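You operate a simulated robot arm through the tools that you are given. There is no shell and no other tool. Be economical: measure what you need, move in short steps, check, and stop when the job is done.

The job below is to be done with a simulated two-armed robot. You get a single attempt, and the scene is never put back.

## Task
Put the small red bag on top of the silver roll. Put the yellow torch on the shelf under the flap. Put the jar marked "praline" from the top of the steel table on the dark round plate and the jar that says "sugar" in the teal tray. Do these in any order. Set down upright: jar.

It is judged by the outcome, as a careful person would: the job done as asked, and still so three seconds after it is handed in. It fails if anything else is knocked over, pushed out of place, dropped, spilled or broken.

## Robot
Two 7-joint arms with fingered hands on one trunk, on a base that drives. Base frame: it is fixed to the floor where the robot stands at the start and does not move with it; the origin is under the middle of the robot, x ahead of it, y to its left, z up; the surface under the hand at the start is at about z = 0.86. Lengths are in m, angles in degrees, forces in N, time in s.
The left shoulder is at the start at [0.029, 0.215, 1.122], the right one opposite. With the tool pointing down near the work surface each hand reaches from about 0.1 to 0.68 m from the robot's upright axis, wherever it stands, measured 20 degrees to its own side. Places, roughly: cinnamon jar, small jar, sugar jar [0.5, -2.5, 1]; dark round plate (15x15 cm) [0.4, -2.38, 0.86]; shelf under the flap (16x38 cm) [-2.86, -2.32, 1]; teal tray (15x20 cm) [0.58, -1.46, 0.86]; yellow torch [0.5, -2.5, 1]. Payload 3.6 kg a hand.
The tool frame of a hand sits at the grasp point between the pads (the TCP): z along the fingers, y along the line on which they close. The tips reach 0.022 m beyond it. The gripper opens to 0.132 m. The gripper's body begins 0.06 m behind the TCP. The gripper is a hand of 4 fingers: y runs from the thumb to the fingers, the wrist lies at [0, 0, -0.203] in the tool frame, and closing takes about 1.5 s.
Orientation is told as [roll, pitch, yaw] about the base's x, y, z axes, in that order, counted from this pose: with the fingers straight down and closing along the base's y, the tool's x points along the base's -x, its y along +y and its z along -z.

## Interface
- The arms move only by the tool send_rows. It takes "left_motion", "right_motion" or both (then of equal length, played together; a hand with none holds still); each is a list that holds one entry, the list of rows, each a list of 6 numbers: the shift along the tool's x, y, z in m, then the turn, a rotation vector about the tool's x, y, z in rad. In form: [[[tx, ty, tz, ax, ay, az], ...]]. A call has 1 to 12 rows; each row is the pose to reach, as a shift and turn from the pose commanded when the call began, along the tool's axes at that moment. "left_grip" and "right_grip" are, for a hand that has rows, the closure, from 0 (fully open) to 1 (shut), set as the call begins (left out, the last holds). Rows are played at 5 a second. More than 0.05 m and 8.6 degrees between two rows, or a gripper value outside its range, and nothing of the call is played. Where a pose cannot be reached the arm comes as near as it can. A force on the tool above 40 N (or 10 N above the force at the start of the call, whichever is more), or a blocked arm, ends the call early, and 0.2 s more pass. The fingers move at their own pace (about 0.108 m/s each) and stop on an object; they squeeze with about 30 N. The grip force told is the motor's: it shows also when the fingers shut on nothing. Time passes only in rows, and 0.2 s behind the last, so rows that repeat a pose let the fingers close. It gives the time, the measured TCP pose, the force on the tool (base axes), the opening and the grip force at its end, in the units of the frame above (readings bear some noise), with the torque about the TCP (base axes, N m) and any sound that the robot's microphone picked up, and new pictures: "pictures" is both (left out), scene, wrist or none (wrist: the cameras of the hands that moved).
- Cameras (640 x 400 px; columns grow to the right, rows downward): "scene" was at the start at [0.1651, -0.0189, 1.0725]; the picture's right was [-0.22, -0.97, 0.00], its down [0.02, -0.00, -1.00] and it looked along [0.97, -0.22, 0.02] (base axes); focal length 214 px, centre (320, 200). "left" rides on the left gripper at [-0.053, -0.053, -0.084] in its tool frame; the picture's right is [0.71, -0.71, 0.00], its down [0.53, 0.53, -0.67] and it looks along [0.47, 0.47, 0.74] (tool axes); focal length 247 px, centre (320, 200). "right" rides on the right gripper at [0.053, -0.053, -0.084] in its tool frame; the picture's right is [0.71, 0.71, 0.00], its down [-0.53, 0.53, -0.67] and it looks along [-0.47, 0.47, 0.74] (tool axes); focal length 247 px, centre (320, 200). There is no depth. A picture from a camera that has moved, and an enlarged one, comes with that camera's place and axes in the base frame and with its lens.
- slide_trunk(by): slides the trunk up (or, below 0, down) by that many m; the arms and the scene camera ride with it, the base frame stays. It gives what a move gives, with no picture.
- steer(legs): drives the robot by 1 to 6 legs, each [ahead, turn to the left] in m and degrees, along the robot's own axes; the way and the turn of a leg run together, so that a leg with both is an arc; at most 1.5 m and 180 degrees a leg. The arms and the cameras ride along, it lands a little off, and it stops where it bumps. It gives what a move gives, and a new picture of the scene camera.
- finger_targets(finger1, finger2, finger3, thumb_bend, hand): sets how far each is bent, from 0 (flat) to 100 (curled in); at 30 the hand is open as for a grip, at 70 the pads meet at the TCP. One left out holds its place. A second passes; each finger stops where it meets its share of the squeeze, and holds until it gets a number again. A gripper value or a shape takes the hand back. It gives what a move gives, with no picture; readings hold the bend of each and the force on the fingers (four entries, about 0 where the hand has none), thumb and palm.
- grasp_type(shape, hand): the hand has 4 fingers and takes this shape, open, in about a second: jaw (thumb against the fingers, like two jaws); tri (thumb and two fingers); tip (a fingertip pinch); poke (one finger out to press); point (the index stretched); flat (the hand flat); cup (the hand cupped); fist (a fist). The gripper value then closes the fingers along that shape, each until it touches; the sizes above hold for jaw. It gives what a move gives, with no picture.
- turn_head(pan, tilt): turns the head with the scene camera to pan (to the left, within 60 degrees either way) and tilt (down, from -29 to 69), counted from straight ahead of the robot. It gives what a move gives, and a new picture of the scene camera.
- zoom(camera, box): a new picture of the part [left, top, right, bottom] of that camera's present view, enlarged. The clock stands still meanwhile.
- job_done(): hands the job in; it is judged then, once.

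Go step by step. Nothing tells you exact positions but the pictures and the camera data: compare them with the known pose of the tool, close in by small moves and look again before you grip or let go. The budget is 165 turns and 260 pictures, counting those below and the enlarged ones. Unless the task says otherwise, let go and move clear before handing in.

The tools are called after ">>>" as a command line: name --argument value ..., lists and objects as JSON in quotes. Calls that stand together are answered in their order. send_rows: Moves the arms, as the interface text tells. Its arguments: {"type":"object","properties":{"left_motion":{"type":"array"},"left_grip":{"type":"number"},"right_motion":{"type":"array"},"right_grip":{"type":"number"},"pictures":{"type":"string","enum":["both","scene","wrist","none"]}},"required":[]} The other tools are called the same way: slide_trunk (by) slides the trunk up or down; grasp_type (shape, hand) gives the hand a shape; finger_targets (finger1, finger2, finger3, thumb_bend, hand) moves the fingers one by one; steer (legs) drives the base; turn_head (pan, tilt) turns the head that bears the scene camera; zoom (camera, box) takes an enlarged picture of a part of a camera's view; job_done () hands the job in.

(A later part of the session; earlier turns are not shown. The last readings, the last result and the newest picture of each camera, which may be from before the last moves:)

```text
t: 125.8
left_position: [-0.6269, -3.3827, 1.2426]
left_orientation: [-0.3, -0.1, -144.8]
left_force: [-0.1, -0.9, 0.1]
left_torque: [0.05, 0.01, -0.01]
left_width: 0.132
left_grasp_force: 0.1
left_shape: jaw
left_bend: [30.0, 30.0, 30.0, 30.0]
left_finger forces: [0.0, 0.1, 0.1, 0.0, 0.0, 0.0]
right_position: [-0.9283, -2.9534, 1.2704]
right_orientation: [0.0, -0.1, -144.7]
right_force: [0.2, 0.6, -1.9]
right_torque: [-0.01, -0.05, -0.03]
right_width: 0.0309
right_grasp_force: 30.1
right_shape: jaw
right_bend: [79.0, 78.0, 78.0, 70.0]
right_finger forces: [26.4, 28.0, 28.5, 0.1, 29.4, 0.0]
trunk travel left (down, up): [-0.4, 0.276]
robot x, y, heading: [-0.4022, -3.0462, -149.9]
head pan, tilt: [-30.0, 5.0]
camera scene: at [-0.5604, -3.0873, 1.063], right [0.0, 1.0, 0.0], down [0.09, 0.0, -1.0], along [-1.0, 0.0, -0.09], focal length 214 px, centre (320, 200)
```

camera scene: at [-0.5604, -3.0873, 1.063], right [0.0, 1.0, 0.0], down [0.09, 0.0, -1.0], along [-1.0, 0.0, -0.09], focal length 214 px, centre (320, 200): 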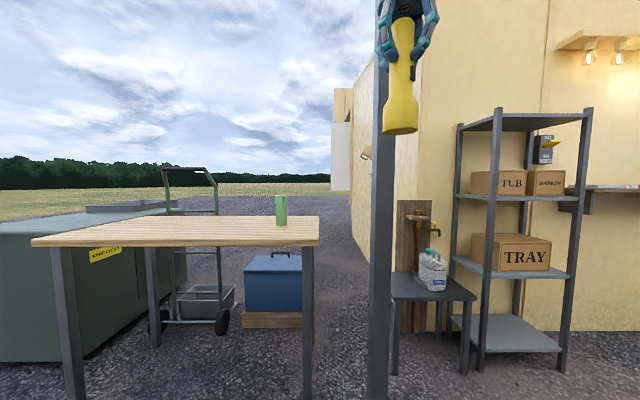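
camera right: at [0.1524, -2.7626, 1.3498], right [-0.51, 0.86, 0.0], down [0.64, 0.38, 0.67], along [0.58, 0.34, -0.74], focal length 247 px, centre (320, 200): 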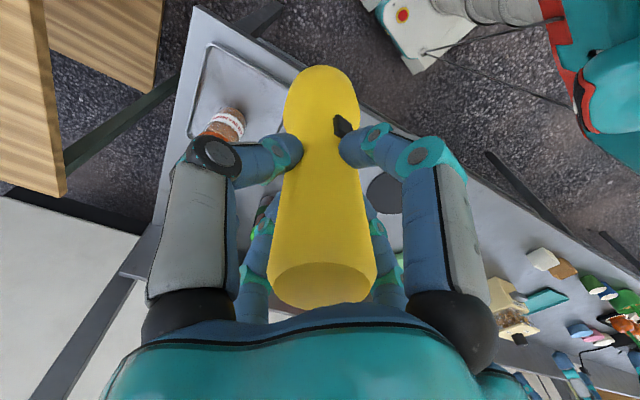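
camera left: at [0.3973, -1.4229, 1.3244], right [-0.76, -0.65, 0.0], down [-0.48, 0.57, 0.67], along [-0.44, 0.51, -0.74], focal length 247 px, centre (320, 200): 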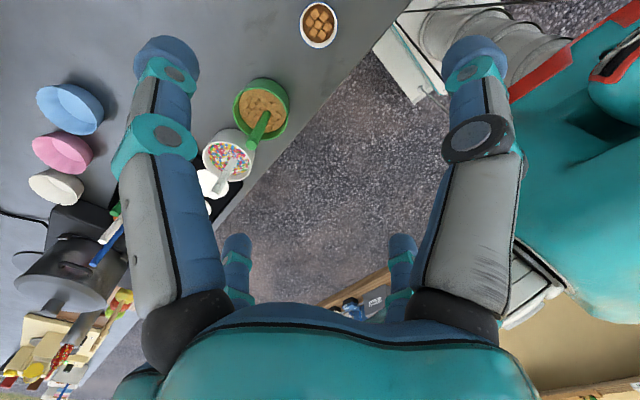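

The shelf is inside a hatch in the south wall at about z=1.0, with the flap overhanging. The torch must be held from the side to go in upright, so I'll return to the table, do the praline jar, and regrasp the torch there.

>>> steer --legs '[[0, 50]]'

>>> steer --legs '[[0, 50]]'

>>> steer --legs '[[0, 50]]'

>>> steer --legs '[[0, 45]]'

```text
t: 128.5
left_position: [-0.2992, -3.443, 1.2433]
left_orientation: [-0.4, -0.1, -95.9]
left_force: [-0.6, -0.4, -0.4]
left_torque: [0.01, -0.01, -0.02]
left_width: 0.132
left_grasp_force: 0.2
left_shape: jaw
left_bend: [30.0, 30.0, 30.0, 30.0]
left_finger forces: [0.0, 0.1, 0.1, 0.1, 0.1, 0.1]
right_position: [-0.8201, -3.3891, 1.2711]
right_orientation: [0.1, -0.1, -95.6]
right_force: [-0.3, -0.2, -2.2]
right_torque: [0.02, -0.03, -0.02]
right_width: 0.0308
right_grasp_force: 30.1
right_shape: jaw
right_bend: [79.0, 78.0, 78.0, 70.0]
right_finger forces: [26.0, 27.3, 28.2, 0.0, 29.0, 0.0]
trunk travel left (down, up): [-0.4, 0.276]
robot x, y, heading: [-0.439, -3.0515, -101.3]
head pan, tilt: [-30.0, 5.0]
camera scene: at [-0.5162, -3.1912, 1.0629], right [-0.75, 0.66, 0.0], down [0.06, 0.07, -1.0], along [-0.66, -0.75, -0.09], focal length 214 px, centre (320, 200)
```

scene: 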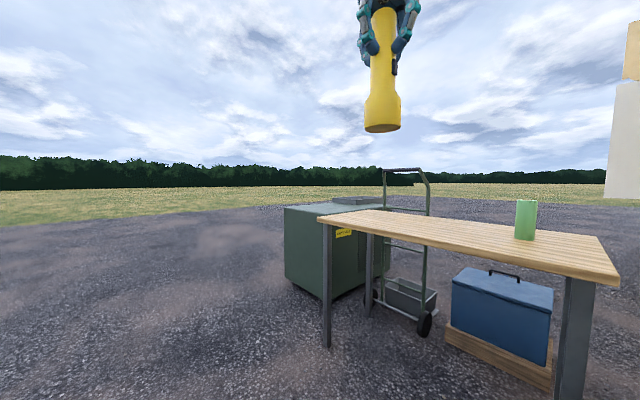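

```text
t: 131.2
left_position: [-0.0464, -3.1906, 1.2431]
left_orientation: [-0.2, -0.1, -45.6]
left_force: [-0.6, -0.6, 0.4]
left_torque: [0.02, -0.03, 0.03]
left_width: 0.1317
left_grasp_force: 0.1
left_shape: jaw
left_bend: [30.0, 30.0, 30.0, 30.0]
left_finger forces: [0.0, 0.1, 0.1, 0.0, 0.0, 0.0]
right_position: [-0.4221, -3.5568, 1.2714]
right_orientation: [0.0, -0.1, -45.7]
right_force: [0.4, -0.2, -2.3]
right_torque: [0.0, -0.01, -0.01]
right_width: 0.031
right_grasp_force: 29.2
right_shape: jaw
right_bend: [79.0, 79.0, 78.0, 70.0]
right_finger forces: [25.9, 28.1, 28.4, 0.0, 29.1, 0.1]
trunk travel left (down, up): [-0.4, 0.276]
robot x, y, heading: [-0.4748, -3.0667, -51.2]
head pan, tilt: [-30.0, 5.0]
camera scene: at [-0.408, -3.2203, 1.0629], right [-0.99, -0.15, 0.0], down [-0.01, 0.09, -1.0], along [0.15, -0.98, -0.09], focal length 214 px, centre (320, 200)
```

scene: 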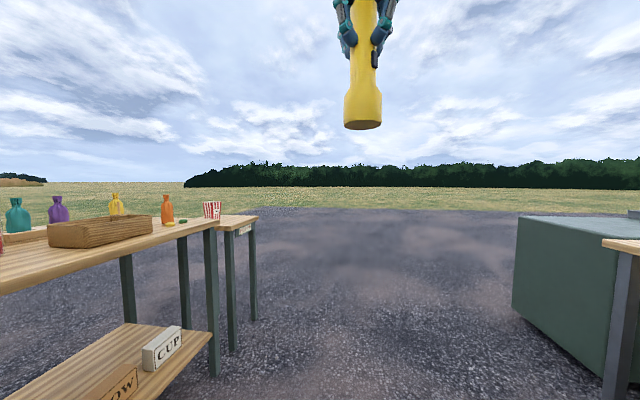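

```text
t: 133.9
left_position: [-0.1017, -2.8236, 1.2436]
left_orientation: [-0.3, 0.1, 4.0]
left_force: [0.8, -0.4, 0.3]
left_torque: [-0.01, 0.03, -0.01]
left_width: 0.1321
left_grasp_force: 0.1
left_shape: jaw
left_bend: [30.0, 30.0, 30.0, 30.0]
left_finger forces: [0.1, 0.0, 0.1, 0.1, 0.0, 0.0]
right_position: [-0.0642, -3.3468, 1.2708]
right_orientation: [0.1, 0.0, 4.1]
right_force: [0.6, 0.4, -2.1]
right_torque: [-0.03, 0.03, -0.01]
right_width: 0.0303
right_grasp_force: 29.9
right_shape: jaw
right_bend: [79.0, 79.0, 78.0, 70.0]
right_finger forces: [25.9, 27.9, 28.2, 0.0, 29.3, 0.0]
trunk travel left (down, up): [-0.4, 0.276]
robot x, y, heading: [-0.4714, -3.1097, -2.1]
head pan, tilt: [-30.0, 5.0]
camera scene: at [-0.3134, -3.1599, 1.0627], right [-0.53, -0.85, 0.0], down [-0.08, 0.05, -1.0], along [0.84, -0.53, -0.09], focal length 214 px, centre (320, 200)
```

scene: 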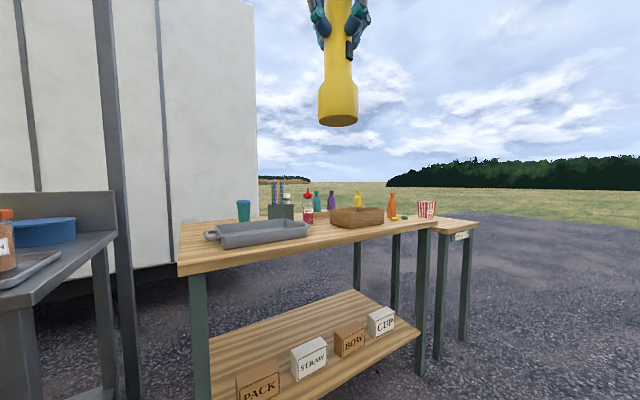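

```text
t: 136.4
left_position: [-0.4123, -2.6477, 1.2447]
left_orientation: [-0.3, 0.1, 48.9]
left_force: [0.2, -0.6, 0.2]
left_torque: [-0.01, 0.01, 0.02]
left_width: 0.1318
left_grasp_force: 0.1
left_shape: jaw
left_bend: [30.0, 30.0, 30.0, 30.0]
left_finger forces: [0.1, 0.0, 0.0, 0.1, 0.1, 0.0]
right_position: [-0.0177, -2.994, 1.2711]
right_orientation: [0.1, -0.2, 49.1]
right_force: [0.3, 0.6, -2.8]
right_torque: [0.0, 0.02, -0.03]
right_width: 0.0305
right_grasp_force: 30.2
right_shape: jaw
right_bend: [79.0, 79.0, 78.0, 70.0]
right_finger forces: [25.6, 28.2, 29.2, 0.0, 28.9, 0.0]
trunk travel left (down, up): [-0.4, 0.276]
robot x, y, heading: [-0.4495, -3.1329, 42.5]
head pan, tilt: [-30.0, 5.0]
camera scene: at [-0.3012, -3.0606, 1.0629], right [0.22, -0.98, 0.0], down [-0.09, -0.02, -1.0], along [0.97, 0.22, -0.09], focal length 214 px, centre (320, 200)
```

scene: 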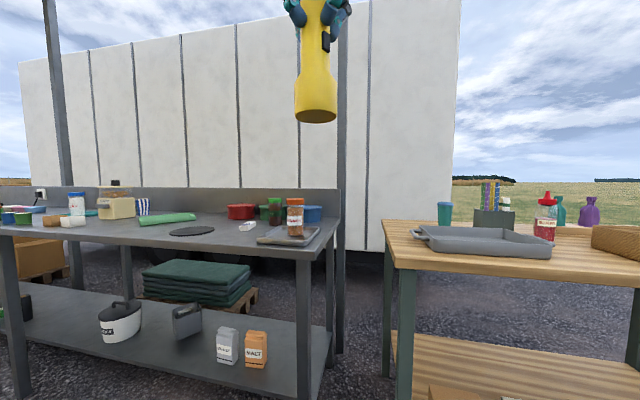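

Fifty-degree turns work cleanly. I'll drive in toward the table's end and square up.

>>> steer --legs '[[0.36, 0], [0, -40]]'

>>> turn_head --pan 15 --tilt 30

```text
t: 140.6
left_position: [0.1606, -2.5399, 1.2442]
left_orientation: [-0.2, 0.1, 8.8]
left_force: [-0.6, -0.3, 0.0]
left_torque: [0.01, -0.01, 0.03]
left_width: 0.1319
left_grasp_force: 0.2
left_shape: jaw
left_bend: [30.0, 30.0, 30.0, 30.0]
left_finger forces: [0.1, 0.1, 0.0, 0.0, 0.0, 0.1]
right_position: [0.2397, -3.0603, 1.2701]
right_orientation: [0.1, 0.0, 8.8]
right_force: [0.4, 0.4, -2.2]
right_torque: [0.0, 0.04, -0.01]
right_width: 0.0303
right_grasp_force: 29.9
right_shape: jaw
right_bend: [79.0, 79.0, 77.0, 70.0]
right_finger forces: [25.4, 27.3, 29.6, 0.0, 28.9, 0.0]
trunk travel left (down, up): [-0.4, 0.276]
robot x, y, heading: [-0.1847, -2.8578, 3.2]
head pan, tilt: [-30.0, 5.0]
camera scene: at [-0.0212, -2.8954, 1.0627], right [-0.45, -0.89, 0.0], down [-0.08, 0.04, -1.0], along [0.89, -0.45, -0.09], focal length 214 px, centre (320, 200)
```

scene: 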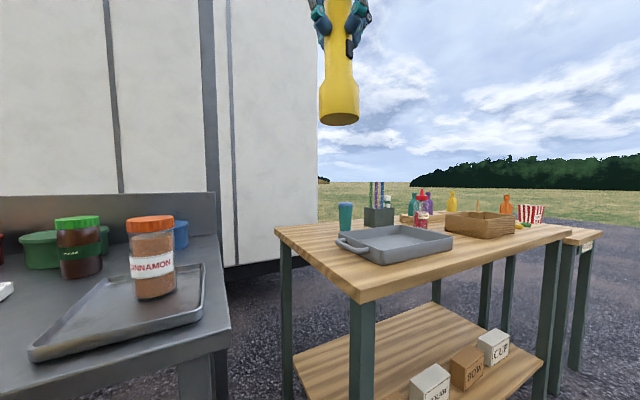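

```text
t: 141.7
left_position: [0.1593, -2.5411, 1.2459]
left_orientation: [-0.3, 0.0, 8.8]
left_force: [0.4, 0.7, 0.0]
left_torque: [-0.01, 0.0, -0.01]
left_width: 0.1319
left_grasp_force: 0.1
left_shape: jaw
left_bend: [30.0, 30.0, 30.0, 30.0]
left_finger forces: [0.0, 0.0, 0.0, 0.1, 0.0, 0.0]
right_position: [0.2392, -3.0607, 1.2735]
right_orientation: [-0.1, -0.2, 8.9]
right_force: [0.2, 0.7, -2.2]
right_torque: [-0.03, 0.0, -0.01]
right_width: 0.0302
right_grasp_force: 30.5
right_shape: jaw
right_bend: [79.0, 79.0, 77.0, 70.0]
right_finger forces: [25.8, 27.9, 29.6, 0.1, 29.6, 0.1]
trunk travel left (down, up): [-0.4, 0.276]
robot x, y, heading: [-0.1842, -2.8594, 3.1]
head pan, tilt: [15.0, 30.0]
camera scene: at [-0.019, -2.8257, 1.0226], right [0.31, -0.95, 0.0], down [-0.48, -0.15, -0.87], along [0.82, 0.27, -0.5], focal length 214 px, centre (320, 200)
```

scene: 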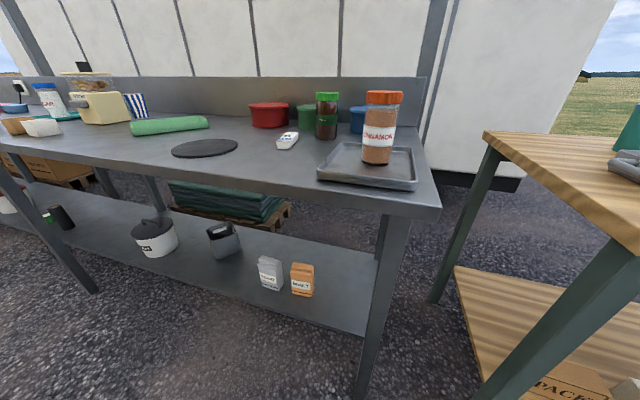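

Praline is at about [0.64, -2.64]. I'll move forward to bring it within the left arm's reach.

>>> steer --legs '[[0.19, 0]]'

>>> zoom --camera "scene" --box '[200, 40, 440, 220]'

```text
t: 143.3
left_position: [0.354, -2.5319, 1.2441]
left_orientation: [-0.2, 0.1, 8.6]
left_force: [-0.1, -0.6, -0.1]
left_torque: [-0.01, 0.06, -0.03]
left_width: 0.1322
left_grasp_force: 0.1
left_shape: jaw
left_bend: [30.0, 30.0, 30.0, 30.0]
left_finger forces: [0.0, 0.0, 0.0, 0.0, 0.1, 0.1]
right_position: [0.4313, -3.0525, 1.272]
right_orientation: [0.1, 0.0, 8.8]
right_force: [0.3, -0.2, -2.6]
right_torque: [0.01, 0.03, -0.01]
right_width: 0.0303
right_grasp_force: 30.1
right_shape: jaw
right_bend: [79.0, 79.0, 77.0, 70.0]
right_finger forces: [25.7, 28.0, 29.7, 0.0, 29.6, 0.1]
trunk travel left (down, up): [-0.4, 0.276]
robot x, y, heading: [0.0103, -2.8475, 2.9]
head pan, tilt: [15.0, 30.0]
camera scene: at [0.1751, -2.8161, 1.0223], right [0.31, -0.95, 0.0], down [-0.48, -0.15, -0.86], along [0.82, 0.26, -0.5], focal length 214 px, centre (320, 200)
```

scene: 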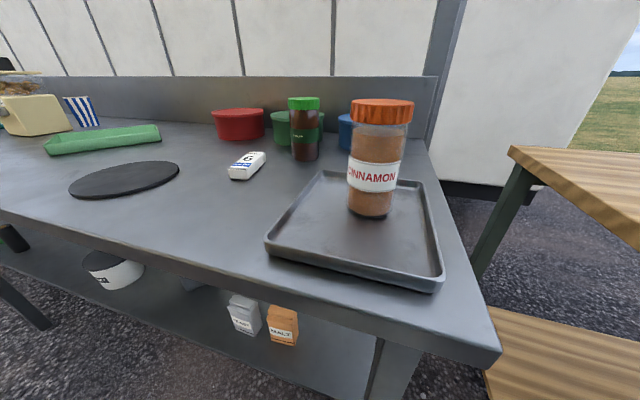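

```text
2.22 times, centred on (320, 130) of scene
camera zoom: at [0.1751, -2.8161, 1.0223], right [0.31, -0.95, 0.0], down [-0.48, -0.15, -0.86], along [0.82, 0.26, -0.5], focal length 477 px, centre (320, 356)
```

zoom: 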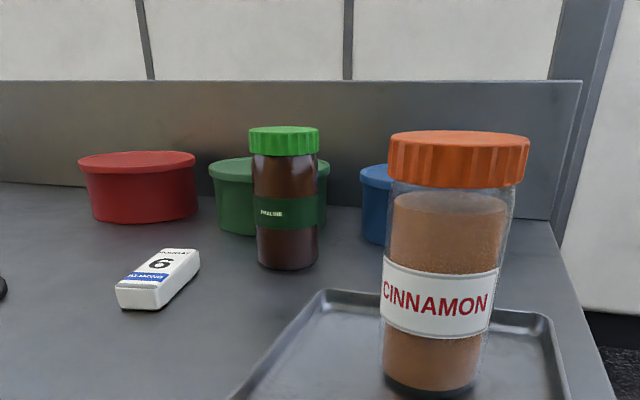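

Praline's centre is about [0.627, -2.638], top about 0.985. I'll bring the left hand over it, descending as I extend.

>>> send_rows --left_motion '[[[-0.025, -0.015, 0.01, 0, 0, 0], [-0.05, -0.03, 0.025, 0, 0, 0], [-0.075, -0.045, 0.04, 0, 0, 0], [-0.1, -0.06, 0.055, 0, 0, 0], [-0.125, -0.075, 0.07, 0, 0, 0], [-0.15, -0.09, 0.085, 0, 0, 0], [-0.175, -0.105, 0.1, 0, 0, 0], [-0.2, -0.12, 0.115, 0, 0, 0], [-0.225, -0.132, 0.13, 0, 0, 0], [-0.244, -0.142, 0.145, 0, 0, 0], [-0.254, -0.146, 0.155, 0, 0, 0], [-0.254, -0.146, 0.155, 0, 0, 0]]]'

```text
t: 145.9
left_position: [0.6253, -2.6403, 1.0907]
left_orientation: [-0.1, -0.1, 8.5]
left_force: [-0.6, -0.1, -0.6]
left_torque: [-0.01, -0.01, -0.02]
left_width: 0.1318
left_grasp_force: 0.1
left_shape: jaw
left_bend: [30.0, 30.0, 30.0, 30.0]
left_finger forces: [0.0, 0.0, 0.0, 0.0, 0.0, 0.0]
right_position: [0.4308, -3.051, 1.2731]
right_orientation: [0.0, -0.1, 8.7]
right_force: [-0.2, 0.8, -1.5]
right_torque: [-0.02, -0.03, 0.01]
right_width: 0.0303
right_grasp_force: 29.8
right_shape: jaw
right_bend: [79.0, 79.0, 77.0, 70.0]
right_finger forces: [25.7, 27.9, 29.7, 0.0, 29.6, 0.0]
trunk travel left (down, up): [-0.4, 0.276]
robot x, y, heading: [0.0112, -2.8495, 2.8]
head pan, tilt: [15.0, 30.0]
camera scene: at [0.1739, -2.816, 1.0225], right [0.31, -0.95, 0.0], down [-0.48, -0.15, -0.87], along [0.82, 0.26, -0.5], focal length 214 px, centre (320, 200)
camera left: at [0.6868, -2.6854, 1.1755], right [-0.59, -0.8, 0.0], down [-0.6, 0.45, 0.67], along [-0.54, 0.39, -0.75], focal length 247 px, centre (320, 200)
```

scene: 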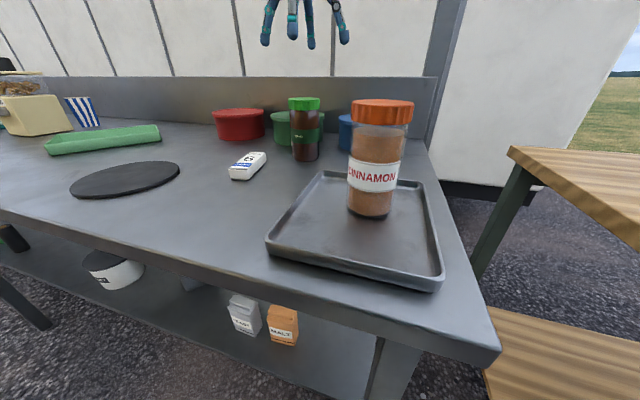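
left: 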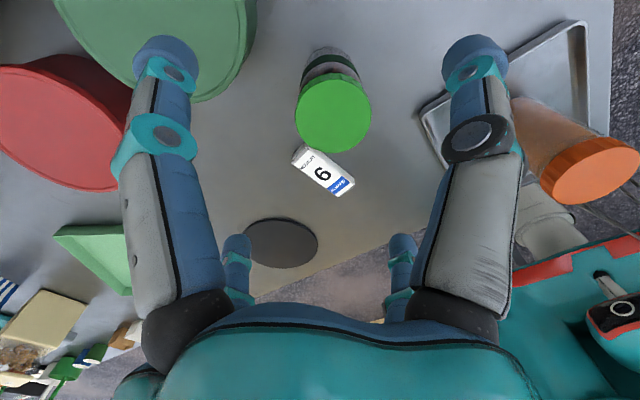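

Lid reads at about [0.616, -2.648]. I'll correct slightly and descend to just around the lid.

>>> send_rows --left_motion '[[[0.004, -0.002, 0.03, 0, 0, 0], [0.008, -0.004, 0.06, 0, 0, 0], [0.008, -0.004, 0.09, 0, 0, 0], [0.008, -0.004, 0.105, 0, 0, 0], [0.008, -0.004, 0.105, 0, 0, 0]]]' --pictures "wrist"

```text
t: 147.1
left_position: [0.6161, -2.6443, 0.9861]
left_orientation: [-0.3, 0.0, 8.5]
left_force: [0.1, -1.1, -0.4]
left_torque: [0.0, -0.02, -0.02]
left_width: 0.132
left_grasp_force: 0.1
left_shape: jaw
left_bend: [30.0, 30.0, 30.0, 30.0]
left_finger forces: [0.0, 0.0, 0.0, 0.0, 0.0, 0.0]
right_position: [0.4303, -3.0514, 1.273]
right_orientation: [0.0, -0.1, 8.8]
right_force: [-0.6, 0.0, -1.8]
right_torque: [0.02, 0.01, -0.02]
right_width: 0.0305
right_grasp_force: 30.1
right_shape: jaw
right_bend: [79.0, 79.0, 77.0, 70.0]
right_finger forces: [25.6, 28.0, 29.6, 0.0, 29.6, 0.0]
trunk travel left (down, up): [-0.4, 0.276]
robot x, y, heading: [0.0103, -2.8474, 2.7]
head pan, tilt: [15.0, 30.0]
camera left: at [0.6785, -2.6891, 1.0712], right [-0.59, -0.8, 0.0], down [-0.6, 0.45, 0.67], along [-0.54, 0.39, -0.75], focal length 247 px, centre (320, 200)
```

left: 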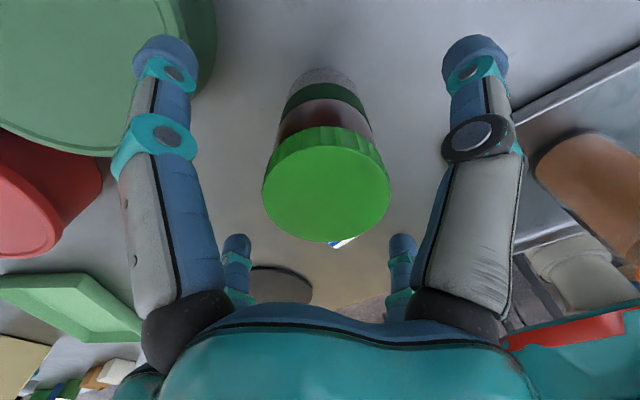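

Well aligned. I'll descend to grip height and close.

>>> send_rows --left_motion '[[[0, -0.002, 0.02, 0, 0, 0], [0, -0.004, 0.038, 0, 0, 0], [0, -0.004, 0.038, 0, 0, 0]]]' --pictures "none"

>>> send_rows --left_motion '[[[0, 0, 0, 0, 0, 0], [0, 0, 0, 0, 0, 0], [0, 0, 0, 0, 0, 0], [0, 0, 0, 0, 0, 0], [0, 0, 0, 0, 0, 0], [0, 0, 0, 0, 0, 0], [0, 0, 0, 0, 0, 0], [0, 0, 0, 0, 0, 0]]]' --left_grip 1

```text
t: 147.9
left_position: [0.6184, -2.6493, 0.9477]
left_orientation: [-0.3, -0.1, 8.6]
left_force: [-0.4, -0.6, -1.0]
left_torque: [0.01, -0.02, 0.0]
left_width: 0.1319
left_grasp_force: 0.0
left_shape: jaw
left_bend: [30.0, 30.0, 30.0, 30.0]
left_finger forces: [0.0, 0.0, 0.0, 0.0, 0.0, 0.1]
right_position: [0.4294, -3.0513, 1.2727]
right_orientation: [0.1, -0.1, 8.7]
right_force: [-0.1, -0.6, -1.0]
right_torque: [-0.01, -0.03, -0.01]
right_width: 0.0307
right_grasp_force: 30.4
right_shape: jaw
right_bend: [79.0, 79.0, 77.0, 70.0]
right_finger forces: [25.7, 27.9, 29.6, 0.1, 29.6, 0.0]
trunk travel left (down, up): [-0.4, 0.276]
robot x, y, heading: [0.0087, -2.8493, 2.8]
head pan, tilt: [15.0, 30.0]
```

```text
t: 149.7
left_position: [0.6193, -2.6488, 0.9476]
left_orientation: [-0.2, 0.0, 8.6]
left_force: [0.2, 0.4, -0.2]
left_torque: [-0.05, 0.0, 0.02]
left_width: 0.0488
left_grasp_force: 30.4
left_shape: jaw
left_bend: [79.0, 36.0, 36.0, 70.0]
left_finger forces: [27.1, 26.8, 26.8, 0.0, 27.8, 0.0]
right_position: [0.4309, -3.053, 1.2732]
right_orientation: [0.1, -0.1, 8.7]
right_force: [0.6, -0.5, -1.6]
right_torque: [-0.01, 0.03, 0.04]
right_width: 0.0305
right_grasp_force: 30.1
right_shape: jaw
right_bend: [79.0, 79.0, 77.0, 70.0]
right_finger forces: [25.7, 27.9, 29.7, 0.0, 29.6, 0.0]
trunk travel left (down, up): [-0.4, 0.276]
robot x, y, heading: [0.0098, -2.8539, 2.8]
head pan, tilt: [15.0, 30.0]
camera scene: at [0.1742, -2.8162, 1.0225], right [0.31, -0.95, 0.0], down [-0.48, -0.15, -0.87], along [0.82, 0.26, -0.5], focal length 214 px, centre (320, 200)
camera left: at [0.6799, -2.6935, 1.0318], right [-0.59, -0.8, 0.0], down [-0.6, 0.45, 0.67], along [-0.54, 0.39, -0.75], focal length 247 px, centre (320, 200)
```

scene: 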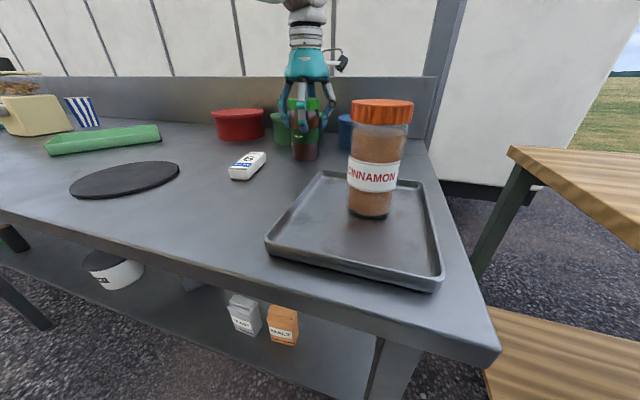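
left: 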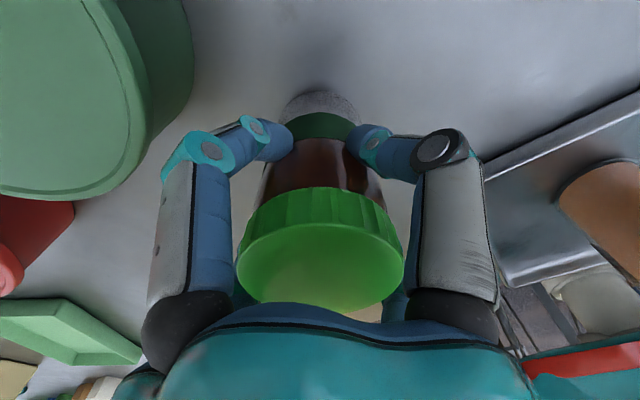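

The praline jar is gripped. I'll lift it and carry it over to the dark plate at about [0.392, -2.382].

>>> send_rows --left_motion '[[[0, 0, -0.03, 0, 0, 0], [0, 0, -0.065, 0, 0, 0], [0.02, 0.03, -0.1, 0, 0, 0], [0.045, 0.07, -0.11, 0, 0, 0], [0.07, 0.11, -0.115, 0, 0, 0], [0.095, 0.15, -0.115, 0, 0, 0], [0.12, 0.19, -0.115, 0, 0, 0], [0.145, 0.23, -0.115, 0, 0, 0], [0.168, 0.268, -0.115, 0, 0, 0], [0.1845, 0.298, -0.115, 0, 0, 0], [0.1845, 0.298, -0.115, 0, 0, 0]]]'

>>> turn_head --pan 38 --tilt 30

```text
refused: row 3 steps farther than a row can; nothing moved
```

```text
t: 150.5
left_position: [0.6191, -2.6486, 0.9479]
left_orientation: [-0.3, 0.0, 8.6]
left_force: [-0.3, -0.5, 0.8]
left_torque: [-0.02, 0.01, 0.0]
left_width: 0.0485
left_grasp_force: 30.0
left_shape: jaw
left_bend: [79.0, 36.0, 36.0, 70.0]
left_finger forces: [27.0, 27.0, 26.9, 0.0, 27.8, 0.0]
right_position: [0.431, -3.0511, 1.2728]
right_orientation: [0.1, 0.1, 8.7]
right_force: [-0.1, -0.4, -2.3]
right_torque: [-0.03, -0.04, 0.01]
right_width: 0.0302
right_grasp_force: 29.7
right_shape: jaw
right_bend: [79.0, 79.0, 77.0, 70.0]
right_finger forces: [25.7, 27.9, 29.6, 0.0, 29.6, 0.0]
trunk travel left (down, up): [-0.4, 0.276]
robot x, y, heading: [0.0101, -2.8503, 2.5]
head pan, tilt: [38.0, 30.0]
camera scene: at [0.1567, -2.7848, 1.0225], right [0.65, -0.76, 0.0], down [-0.38, -0.33, -0.87], along [0.66, 0.57, -0.5], focal length 214 px, centre (320, 200)
```

scene: 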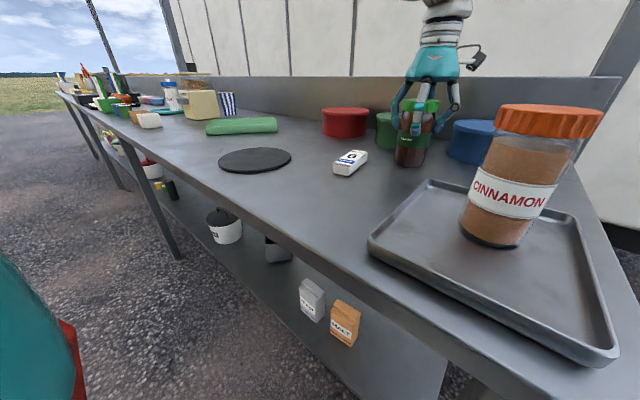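

The last move was refused for step size, so I'll resend with smaller steps.

>>> send_rows --left_motion '[[[0, 0, -0.035, 0, 0, 0], [0, 0, -0.07, 0, 0, 0], [0.018, 0.028, -0.1, 0, 0, 0], [0.04, 0.065, -0.11, 0, 0, 0], [0.064, 0.105, -0.115, 0, 0, 0], [0.088, 0.145, -0.115, 0, 0, 0], [0.112, 0.185, -0.115, 0, 0, 0], [0.136, 0.225, -0.115, 0, 0, 0], [0.16, 0.264, -0.115, 0, 0, 0], [0.182, 0.295, -0.115, 0, 0, 0], [0.182, 0.295, -0.115, 0, 0, 0]]]'

```text
t: 152.9
left_position: [0.3945, -2.3818, 1.0611]
left_orientation: [-0.2, 0.0, 8.5]
left_force: [0.0, 0.2, -4.7]
left_torque: [-0.04, -0.03, 0.0]
left_width: 0.0487
left_grasp_force: 29.9
left_shape: jaw
left_bend: [79.0, 36.0, 36.0, 70.0]
left_finger forces: [27.2, 27.2, 26.8, 0.0, 28.0, 0.1]
right_position: [0.4304, -3.0526, 1.2721]
right_orientation: [0.0, -0.1, 8.6]
right_force: [-0.4, 0.4, -1.1]
right_torque: [-0.02, 0.01, 0.0]
right_width: 0.0307
right_grasp_force: 29.4
right_shape: jaw
right_bend: [79.0, 79.0, 77.0, 70.0]
right_finger forces: [25.7, 27.9, 29.8, 0.1, 29.6, 0.0]
trunk travel left (down, up): [-0.4, 0.276]
robot x, y, heading: [0.0078, -2.8483, 2.8]
head pan, tilt: [38.0, 30.0]
camera scene: at [0.1568, -2.7847, 1.0224], right [0.65, -0.76, 0.0], down [-0.38, -0.33, -0.87], along [0.65, 0.57, -0.5], focal length 214 px, centre (320, 200)
camera left: at [0.4558, -2.4262, 1.1462], right [-0.59, -0.8, 0.0], down [-0.6, 0.45, 0.67], along [-0.54, 0.39, -0.75], focal length 247 px, centre (320, 200)
```

scene: 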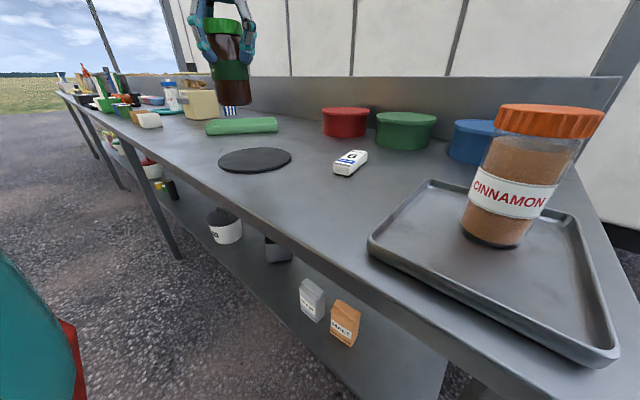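
left: 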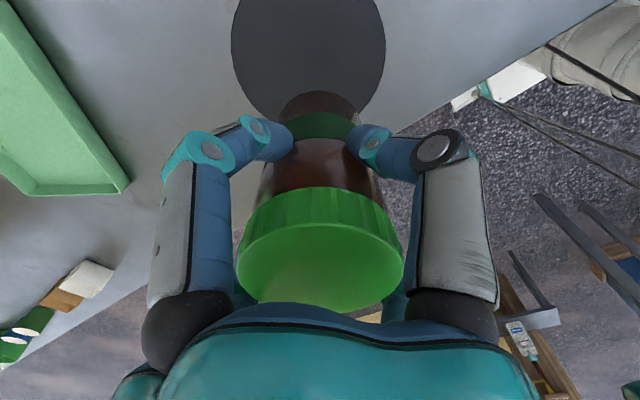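

The jar is nearly over the plate centre (~[0.403, -2.385]). I'll trim by 1.5 cm and lower most of the way.

>>> send_rows --left_motion '[[[-0.008, -0.006, 0.02, 0, 0, 0], [-0.015, -0.012, 0.045, 0, 0, 0], [-0.015, -0.012, 0.07, 0, 0, 0], [-0.015, -0.012, 0.09, 0, 0, 0], [-0.015, -0.012, 0.09, 0, 0, 0]]]'

>>> zoom --camera "scene" --box '[190, 60, 330, 200]'

```text
t: 154.1
left_position: [0.4111, -2.3936, 0.9709]
left_orientation: [-0.3, 0.0, 8.5]
left_force: [0.4, -0.2, -4.7]
left_torque: [-0.03, -0.05, 0.04]
left_width: 0.0483
left_grasp_force: 29.7
left_shape: jaw
left_bend: [79.0, 36.0, 36.0, 70.0]
left_finger forces: [27.1, 27.1, 26.8, 0.0, 27.8, 0.0]
right_position: [0.4299, -3.0512, 1.273]
right_orientation: [0.0, 0.0, 8.7]
right_force: [-0.4, 0.3, -1.9]
right_torque: [0.01, -0.01, 0.03]
right_width: 0.0304
right_grasp_force: 29.7
right_shape: jaw
right_bend: [79.0, 79.0, 77.0, 70.0]
right_finger forces: [25.7, 28.0, 29.7, 0.0, 29.5, 0.1]
trunk travel left (down, up): [-0.4, 0.276]
robot x, y, heading: [0.0092, -2.8475, 3.0]
head pan, tilt: [38.0, 30.0]
camera scene: at [0.1562, -2.7846, 1.0226], right [0.65, -0.76, 0.0], down [-0.38, -0.33, -0.87], along [0.66, 0.57, -0.5], focal length 214 px, centre (320, 200)
camera left: at [0.4714, -2.4382, 1.0559], right [-0.59, -0.8, 0.0], down [-0.6, 0.45, 0.67], along [-0.54, 0.39, -0.75], focal length 247 px, centre (320, 200)
```

scene: 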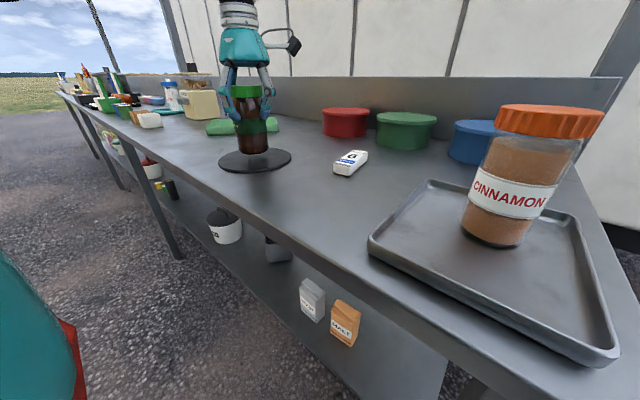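
left: 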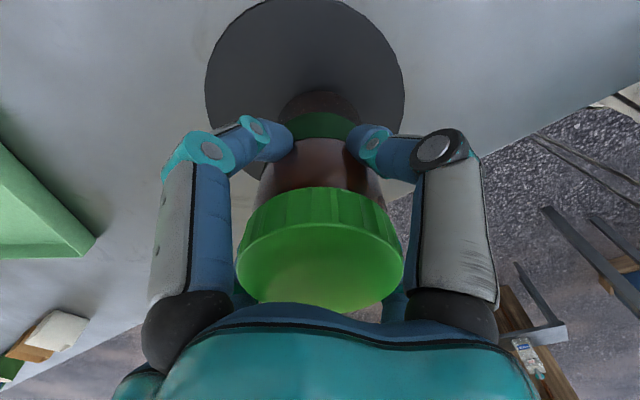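

```text
2.86 times, centred on (260, 130) of scene
camera zoom: at [0.1562, -2.7846, 1.0226], right [0.65, -0.76, 0.0], down [-0.38, -0.33, -0.87], along [0.66, 0.57, -0.5], focal length 613 px, centre (491, 400)
```

zoom: 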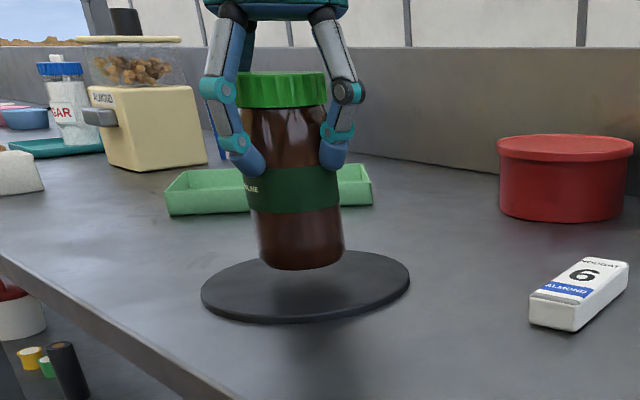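

A bit more to the right and down: shift about 1 cm in -y and lower until contact.

>>> send_rows --left_motion '[[[-0.0015, -0.005, 0.003, 0, 0, 0], [-0.0015, -0.0105, 0.006, 0, 0, 0], [-0.0015, -0.0105, 0.009, 0, 0, 0], [-0.0015, -0.0105, 0.011, 0, 0, 0], [-0.0015, -0.0105, 0.011, 0, 0, 0]]]' --pictures "none"

>>> zoom --camera "scene" --box '[190, 60, 330, 200]'

```text
t: 155.3
left_position: [0.4133, -2.4049, 0.9603]
left_orientation: [-0.3, 0.0, 8.6]
left_force: [0.0, -0.9, -4.3]
left_torque: [-0.01, -0.04, 0.0]
left_width: 0.0485
left_grasp_force: 30.1
left_shape: jaw
left_bend: [79.0, 36.0, 36.0, 70.0]
left_finger forces: [27.3, 27.1, 26.8, 0.0, 27.9, 0.0]
right_position: [0.4295, -3.0513, 1.2725]
right_orientation: [0.0, -0.1, 8.7]
right_force: [1.0, 0.0, -1.3]
right_torque: [0.02, -0.01, -0.04]
right_width: 0.0306
right_grasp_force: 30.0
right_shape: jaw
right_bend: [79.0, 79.0, 77.0, 70.0]
right_finger forces: [25.7, 28.0, 29.7, 0.0, 29.7, 0.1]
trunk travel left (down, up): [-0.4, 0.276]
robot x, y, heading: [0.0126, -2.8489, 2.9]
head pan, tilt: [38.0, 30.0]
```

```text
2.86 times, centred on (260, 130) of scene
camera zoom: at [0.1562, -2.7846, 1.0225], right [0.65, -0.76, 0.0], down [-0.38, -0.33, -0.87], along [0.66, 0.57, -0.5], focal length 613 px, centre (491, 400)
```

zoom: 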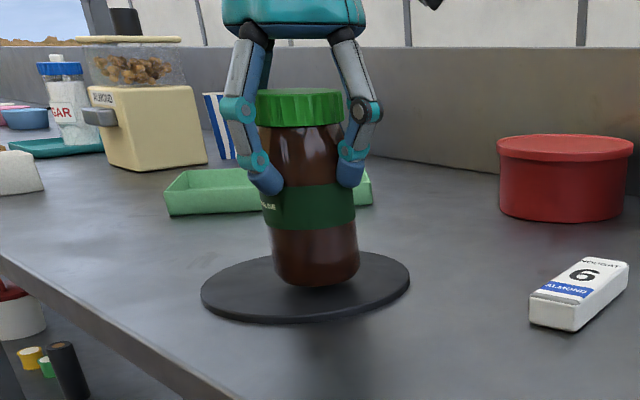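

Nearly there. I'll lower in small steps until contact.

>>> send_rows --left_motion '[[[0, 0, 0.002, 0, 0, 0], [0, 0, 0.003, 0, 0, 0], [0, 0, 0.003, 0, 0, 0]]]' --pictures "none"

>>> send_rows --left_motion '[[[0, 0, 0.001, 0, 0, 0], [0, 0, 0.002, 0, 0, 0], [0, 0, 0.002, 0, 0, 0]]]' --pictures "none"

```text
t: 156.1
left_position: [0.4144, -2.4051, 0.9571]
left_orientation: [-0.3, 0.0, 8.4]
left_force: [0.1, 0.0, -4.1]
left_torque: [-0.04, -0.03, 0.04]
left_width: 0.0483
left_grasp_force: 29.5
left_shape: jaw
left_bend: [79.0, 36.0, 36.0, 70.0]
left_finger forces: [27.2, 27.2, 26.7, 0.1, 28.0, 0.0]
right_position: [0.431, -3.0518, 1.2735]
right_orientation: [0.0, -0.2, 8.7]
right_force: [0.0, -0.3, -1.5]
right_torque: [0.03, 0.05, 0.02]
right_width: 0.0303
right_grasp_force: 30.0
right_shape: jaw
right_bend: [79.0, 79.0, 77.0, 70.0]
right_finger forces: [25.7, 28.1, 29.7, 0.1, 29.7, 0.0]
trunk travel left (down, up): [-0.4, 0.276]
robot x, y, heading: [0.0126, -2.8488, 3.0]
head pan, tilt: [38.0, 30.0]
```

```text
t: 156.9
left_position: [0.4146, -2.4037, 0.9559]
left_orientation: [-0.2, 0.0, 8.5]
left_force: [-1.1, 0.9, -4.3]
left_torque: [-0.03, -0.05, 0.01]
left_width: 0.0485
left_grasp_force: 30.2
left_shape: jaw
left_bend: [79.0, 36.0, 36.0, 70.0]
left_finger forces: [27.2, 27.0, 26.8, 0.0, 27.9, 0.1]
right_position: [0.4305, -3.0528, 1.2733]
right_orientation: [0.0, -0.1, 8.6]
right_force: [1.2, 0.8, -1.8]
right_torque: [0.01, -0.01, 0.0]
right_width: 0.0304
right_grasp_force: 29.6
right_shape: jaw
right_bend: [79.0, 79.0, 77.0, 70.0]
right_finger forces: [25.7, 28.0, 29.6, 0.0, 29.7, 0.2]
trunk travel left (down, up): [-0.4, 0.276]
robot x, y, heading: [0.0116, -2.8461, 2.7]
head pan, tilt: [38.0, 30.0]
```

>>> send_rows --left_motion '[[[0, 0, 0.001, 0, 0, 0], [0, 0, 0.002, 0, 0, 0], [0, 0, 0.002, 0, 0, 0]]]' --pictures "none"

>>> zoom --camera "scene" --box '[190, 60, 330, 200]'

```text
t: 157.7
left_position: [0.4146, -2.4043, 0.9536]
left_orientation: [-0.3, 0.1, 8.5]
left_force: [0.0, -0.2, -4.1]
left_torque: [0.0, -0.02, -0.03]
left_width: 0.0486
left_grasp_force: 30.4
left_shape: jaw
left_bend: [79.0, 36.0, 36.0, 70.0]
left_finger forces: [27.2, 27.1, 26.8, 0.0, 27.9, 0.1]
right_position: [0.4309, -3.052, 1.273]
right_orientation: [0.0, -0.2, 8.8]
right_force: [0.6, 0.1, -1.7]
right_torque: [-0.01, -0.01, 0.03]
right_width: 0.0303
right_grasp_force: 29.4
right_shape: jaw
right_bend: [79.0, 79.0, 77.0, 70.0]
right_finger forces: [25.6, 28.1, 29.7, 0.0, 29.6, 0.0]
trunk travel left (down, up): [-0.4, 0.276]
robot x, y, heading: [0.0086, -2.8462, 2.7]
head pan, tilt: [38.0, 30.0]
```

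```text
2.86 times, centred on (260, 130) of scene
camera zoom: at [0.1563, -2.7846, 1.0225], right [0.65, -0.76, 0.0], down [-0.38, -0.33, -0.87], along [0.66, 0.57, -0.5], focal length 613 px, centre (491, 400)
```

zoom: 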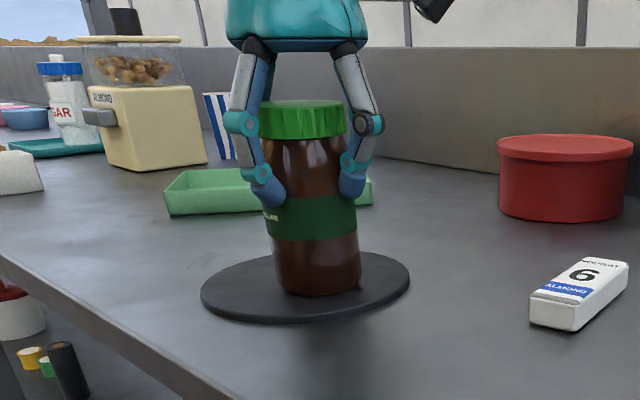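

Not yet touching. I'll go a few more millimetres.

>>> send_rows --left_motion '[[[0, 0, 0.001, 0, 0, 0], [0, 0, 0.002, 0, 0, 0], [0, 0, 0.003, 0, 0, 0], [0, 0, 0.003, 0, 0, 0]]]' --pictures "none"

```text
t: 158.7
left_position: [0.4141, -2.4058, 0.9536]
left_orientation: [-0.4, -0.2, 8.6]
left_force: [1.4, 0.5, 10.2]
left_torque: [0.0, 0.05, -0.02]
left_width: 0.0486
left_grasp_force: 30.0
left_shape: jaw
left_bend: [79.0, 36.0, 36.0, 70.0]
left_finger forces: [28.1, 28.1, 28.0, 0.1, 29.1, 0.1]
right_position: [0.4299, -3.0531, 1.2729]
right_orientation: [0.2, -0.1, 8.8]
right_force: [0.4, 0.3, -1.3]
right_torque: [0.0, 0.02, -0.02]
right_width: 0.0303
right_grasp_force: 29.8
right_shape: jaw
right_bend: [79.0, 79.0, 77.0, 70.0]
right_finger forces: [25.8, 28.0, 29.7, 0.1, 29.6, 0.1]
trunk travel left (down, up): [-0.4, 0.276]
robot x, y, heading: [0.0092, -2.8493, 2.5]
head pan, tilt: [38.0, 30.0]
```

Contact (about 14 N). I'll back off a hair and open.

>>> send_rows --left_motion '[[[0, 0, -0.0015, 0, 0, 0], [0, 0, -0.0015, 0, 0, 0], [0, 0, -0.0015, 0, 0, 0], [0, 0, -0.0015, 0, 0, 0], [0, 0, -0.0015, 0, 0, 0], [0, 0, -0.0015, 0, 0, 0]]]' --left_grip 0 --pictures "wrist"

>>> zoom --camera "scene" --box '[190, 60, 330, 200]'

```text
t: 160.1
left_position: [0.4137, -2.4052, 0.9545]
left_orientation: [-0.3, 0.0, 8.5]
left_force: [0.7, -0.1, 0.3]
left_torque: [-0.02, 0.03, -0.01]
left_width: 0.132
left_grasp_force: 0.0
left_shape: jaw
left_bend: [30.0, 30.0, 30.0, 30.0]
left_finger forces: [0.0, 0.0, 0.0, 0.1, 0.1, 0.0]
right_position: [0.4303, -3.0521, 1.274]
right_orientation: [0.1, -0.1, 8.7]
right_force: [-0.2, 0.5, -2.6]
right_torque: [-0.03, 0.02, -0.02]
right_width: 0.0306
right_grasp_force: 30.8
right_shape: jaw
right_bend: [79.0, 79.0, 77.0, 70.0]
right_finger forces: [25.7, 28.1, 29.7, 0.0, 29.7, 0.1]
trunk travel left (down, up): [-0.4, 0.276]
robot x, y, heading: [0.012, -2.8486, 2.7]
head pan, tilt: [38.0, 30.0]
camera left: at [0.4755, -2.4495, 1.0373], right [-0.59, -0.8, 0.0], down [-0.6, 0.45, 0.67], along [-0.54, 0.39, -0.75], focal length 247 px, centre (320, 200)
```

left: 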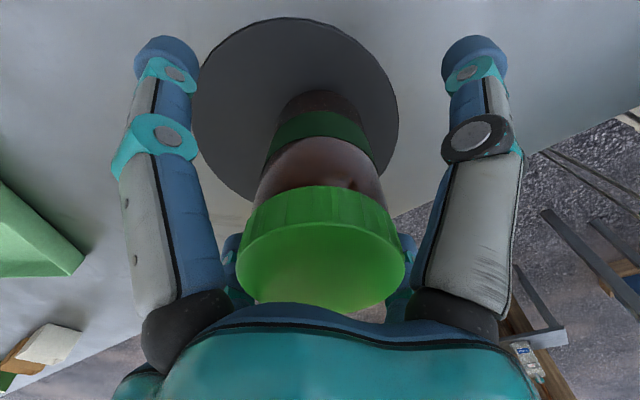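

```text
2.86 times, centred on (260, 130) of scene
camera zoom: at [0.1561, -2.7848, 1.0226], right [0.65, -0.76, 0.0], down [-0.38, -0.33, -0.87], along [0.66, 0.57, -0.5], focal length 613 px, centre (491, 400)
```

zoom: 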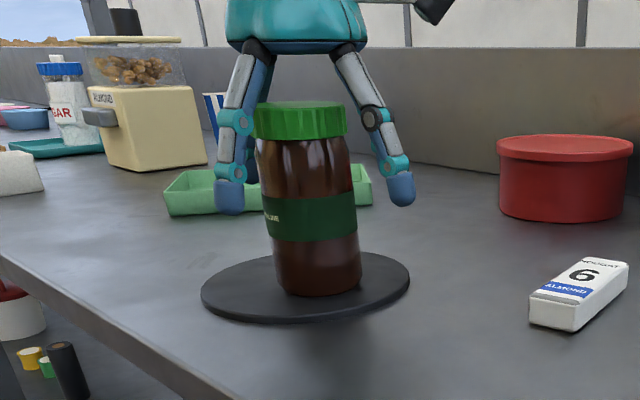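

The praline jar stands on the plate. I'll raise and retract the left hand.

>>> send_rows --left_motion '[[[0, 0, -0.04, 0, 0, 0], [0, 0, -0.08, 0, 0, 0], [0, 0, -0.12, 0, 0, 0], [0, 0, -0.155, 0, 0, 0], [0.02, 0.01, -0.19, 0, 0, 0], [0.05, 0.02, -0.22, 0, 0, 0], [0.08, 0.03, -0.25, 0, 0, 0], [0.1, 0.04, -0.27, 0, 0, 0], [0.1, 0.04, -0.27, 0, 0, 0]]]' --pictures "scene"

```text
t: 162.1
left_position: [0.3079, -2.3789, 1.2224]
left_orientation: [-0.3, 0.0, 8.4]
left_force: [-0.6, 0.3, 0.4]
left_torque: [0.01, -0.02, -0.04]
left_width: 0.1318
left_grasp_force: 0.1
left_shape: jaw
left_bend: [30.0, 30.0, 30.0, 30.0]
left_finger forces: [0.0, 0.0, 0.1, 0.0, 0.0, 0.1]
right_position: [0.4276, -3.053, 1.2732]
right_orientation: [0.2, -0.2, 8.5]
right_force: [0.2, -0.7, -2.3]
right_torque: [0.01, -0.01, -0.01]
right_width: 0.0302
right_grasp_force: 29.4
right_shape: jaw
right_bend: [79.0, 79.0, 77.0, 70.0]
right_finger forces: [25.8, 28.1, 29.7, 0.1, 29.5, 0.1]
trunk travel left (down, up): [-0.4, 0.276]
robot x, y, heading: [0.0083, -2.8466, 3.0]
head pan, tilt: [38.0, 30.0]
camera scene: at [0.1549, -2.7853, 1.0228], right [0.65, -0.76, 0.0], down [-0.38, -0.33, -0.87], along [0.66, 0.57, -0.5], focal length 214 px, centre (320, 200)
```

scene: 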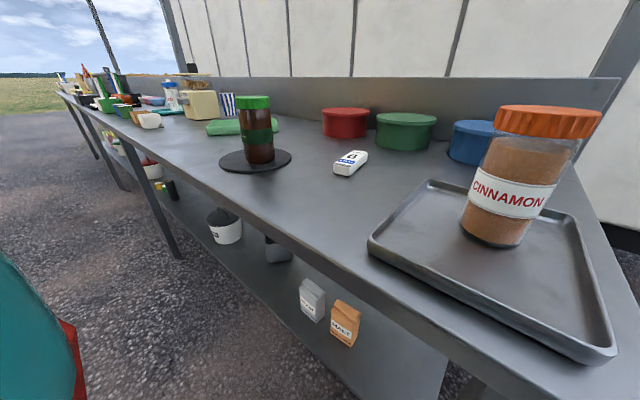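

Praline done. Now I'll bring the torch back over the free spot near [0.365, -2.585] to set it down for a side regrasp, shifting the left hand further away.

>>> send_rows --right_motion '[[[0, 0.04, 0, 0, 0, 0], [0, 0.08, 0, 0, 0, 0], [0, 0.12, 0, 0, 0, 0], [0, 0.16, 0, 0, 0, 0], [0, 0.2, 0, 0, 0, 0], [-0.002, 0.24, 0, 0, 0, 0], [-0.004, 0.28, 0, 0, 0, 0], [-0.006, 0.32, 0.01, 0, 0, 0], [-0.008, 0.36, 0.02, 0, 0, 0], [-0.0085, 0.4, 0.03, 0, 0, 0], [-0.0085, 0.437, 0.04, 0, 0, 0], [-0.0085, 0.472, 0.05, 0, 0, 0]]]' --left_motion '[[[0, 0.03, 0, 0, 0, 0], [0, 0.06, 0, 0, 0, 0], [0, 0.09, 0, 0, 0, 0], [0, 0.12, 0, 0, 0, 0], [0, 0.12, 0, 0, 0, 0], [0, 0.12, 0, 0, 0, 0], [0, 0.12, 0, 0, 0, 0], [0, 0.12, 0, 0, 0, 0], [0, 0.12, 0, 0, 0, 0], [0, 0.12, 0, 0, 0, 0], [0, 0.12, 0, 0, 0, 0], [0, 0.12, 0, 0, 0, 0]]]' --pictures "scene"

```text
t: 164.2
left_position: [0.3083, -2.2572, 1.2189]
left_orientation: [-0.2, -0.1, 8.5]
left_force: [-0.1, -0.1, 0.6]
left_torque: [-0.02, 0.0, -0.01]
left_width: 0.1321
left_grasp_force: 0.1
left_shape: jaw
left_bend: [30.0, 30.0, 30.0, 30.0]
left_finger forces: [0.0, 0.0, 0.1, 0.0, 0.1, 0.1]
left hand out of reach, approached as far as the arm can: row 2, 3, 4, 5, 6, 7, 8, 9, 10
right_position: [0.4317, -2.767, 1.3191]
right_orientation: [8.9, -2.3, -0.1]
right_force: [0.8, -0.2, -1.3]
right_torque: [-0.01, -0.01, -0.01]
right_width: 0.0302
right_grasp_force: 30.1
right_shape: jaw
right_bend: [79.0, 79.0, 77.0, 70.0]
right_finger forces: [25.1, 26.8, 30.5, 0.0, 29.0, 0.0]
right hand out of reach, approached as far as the arm can: row 9, 10
trunk travel left (down, up): [-0.4, 0.276]
robot x, y, heading: [0.0121, -2.8482, 2.7]
head pan, tilt: [38.0, 30.0]
stopped in row 10 (right hand): the arm was blocked; the commanded pose is now the measured one
camera scene: at [0.1553, -2.7841, 1.0227], right [0.65, -0.76, 0.0], down [-0.38, -0.33, -0.87], along [0.66, 0.57, -0.5], focal length 214 px, centre (320, 200)
```

scene: 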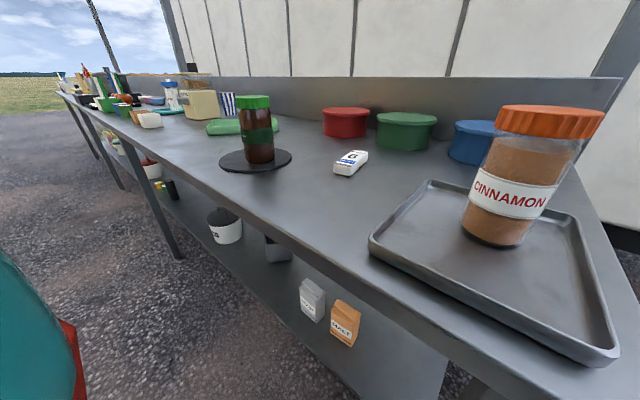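

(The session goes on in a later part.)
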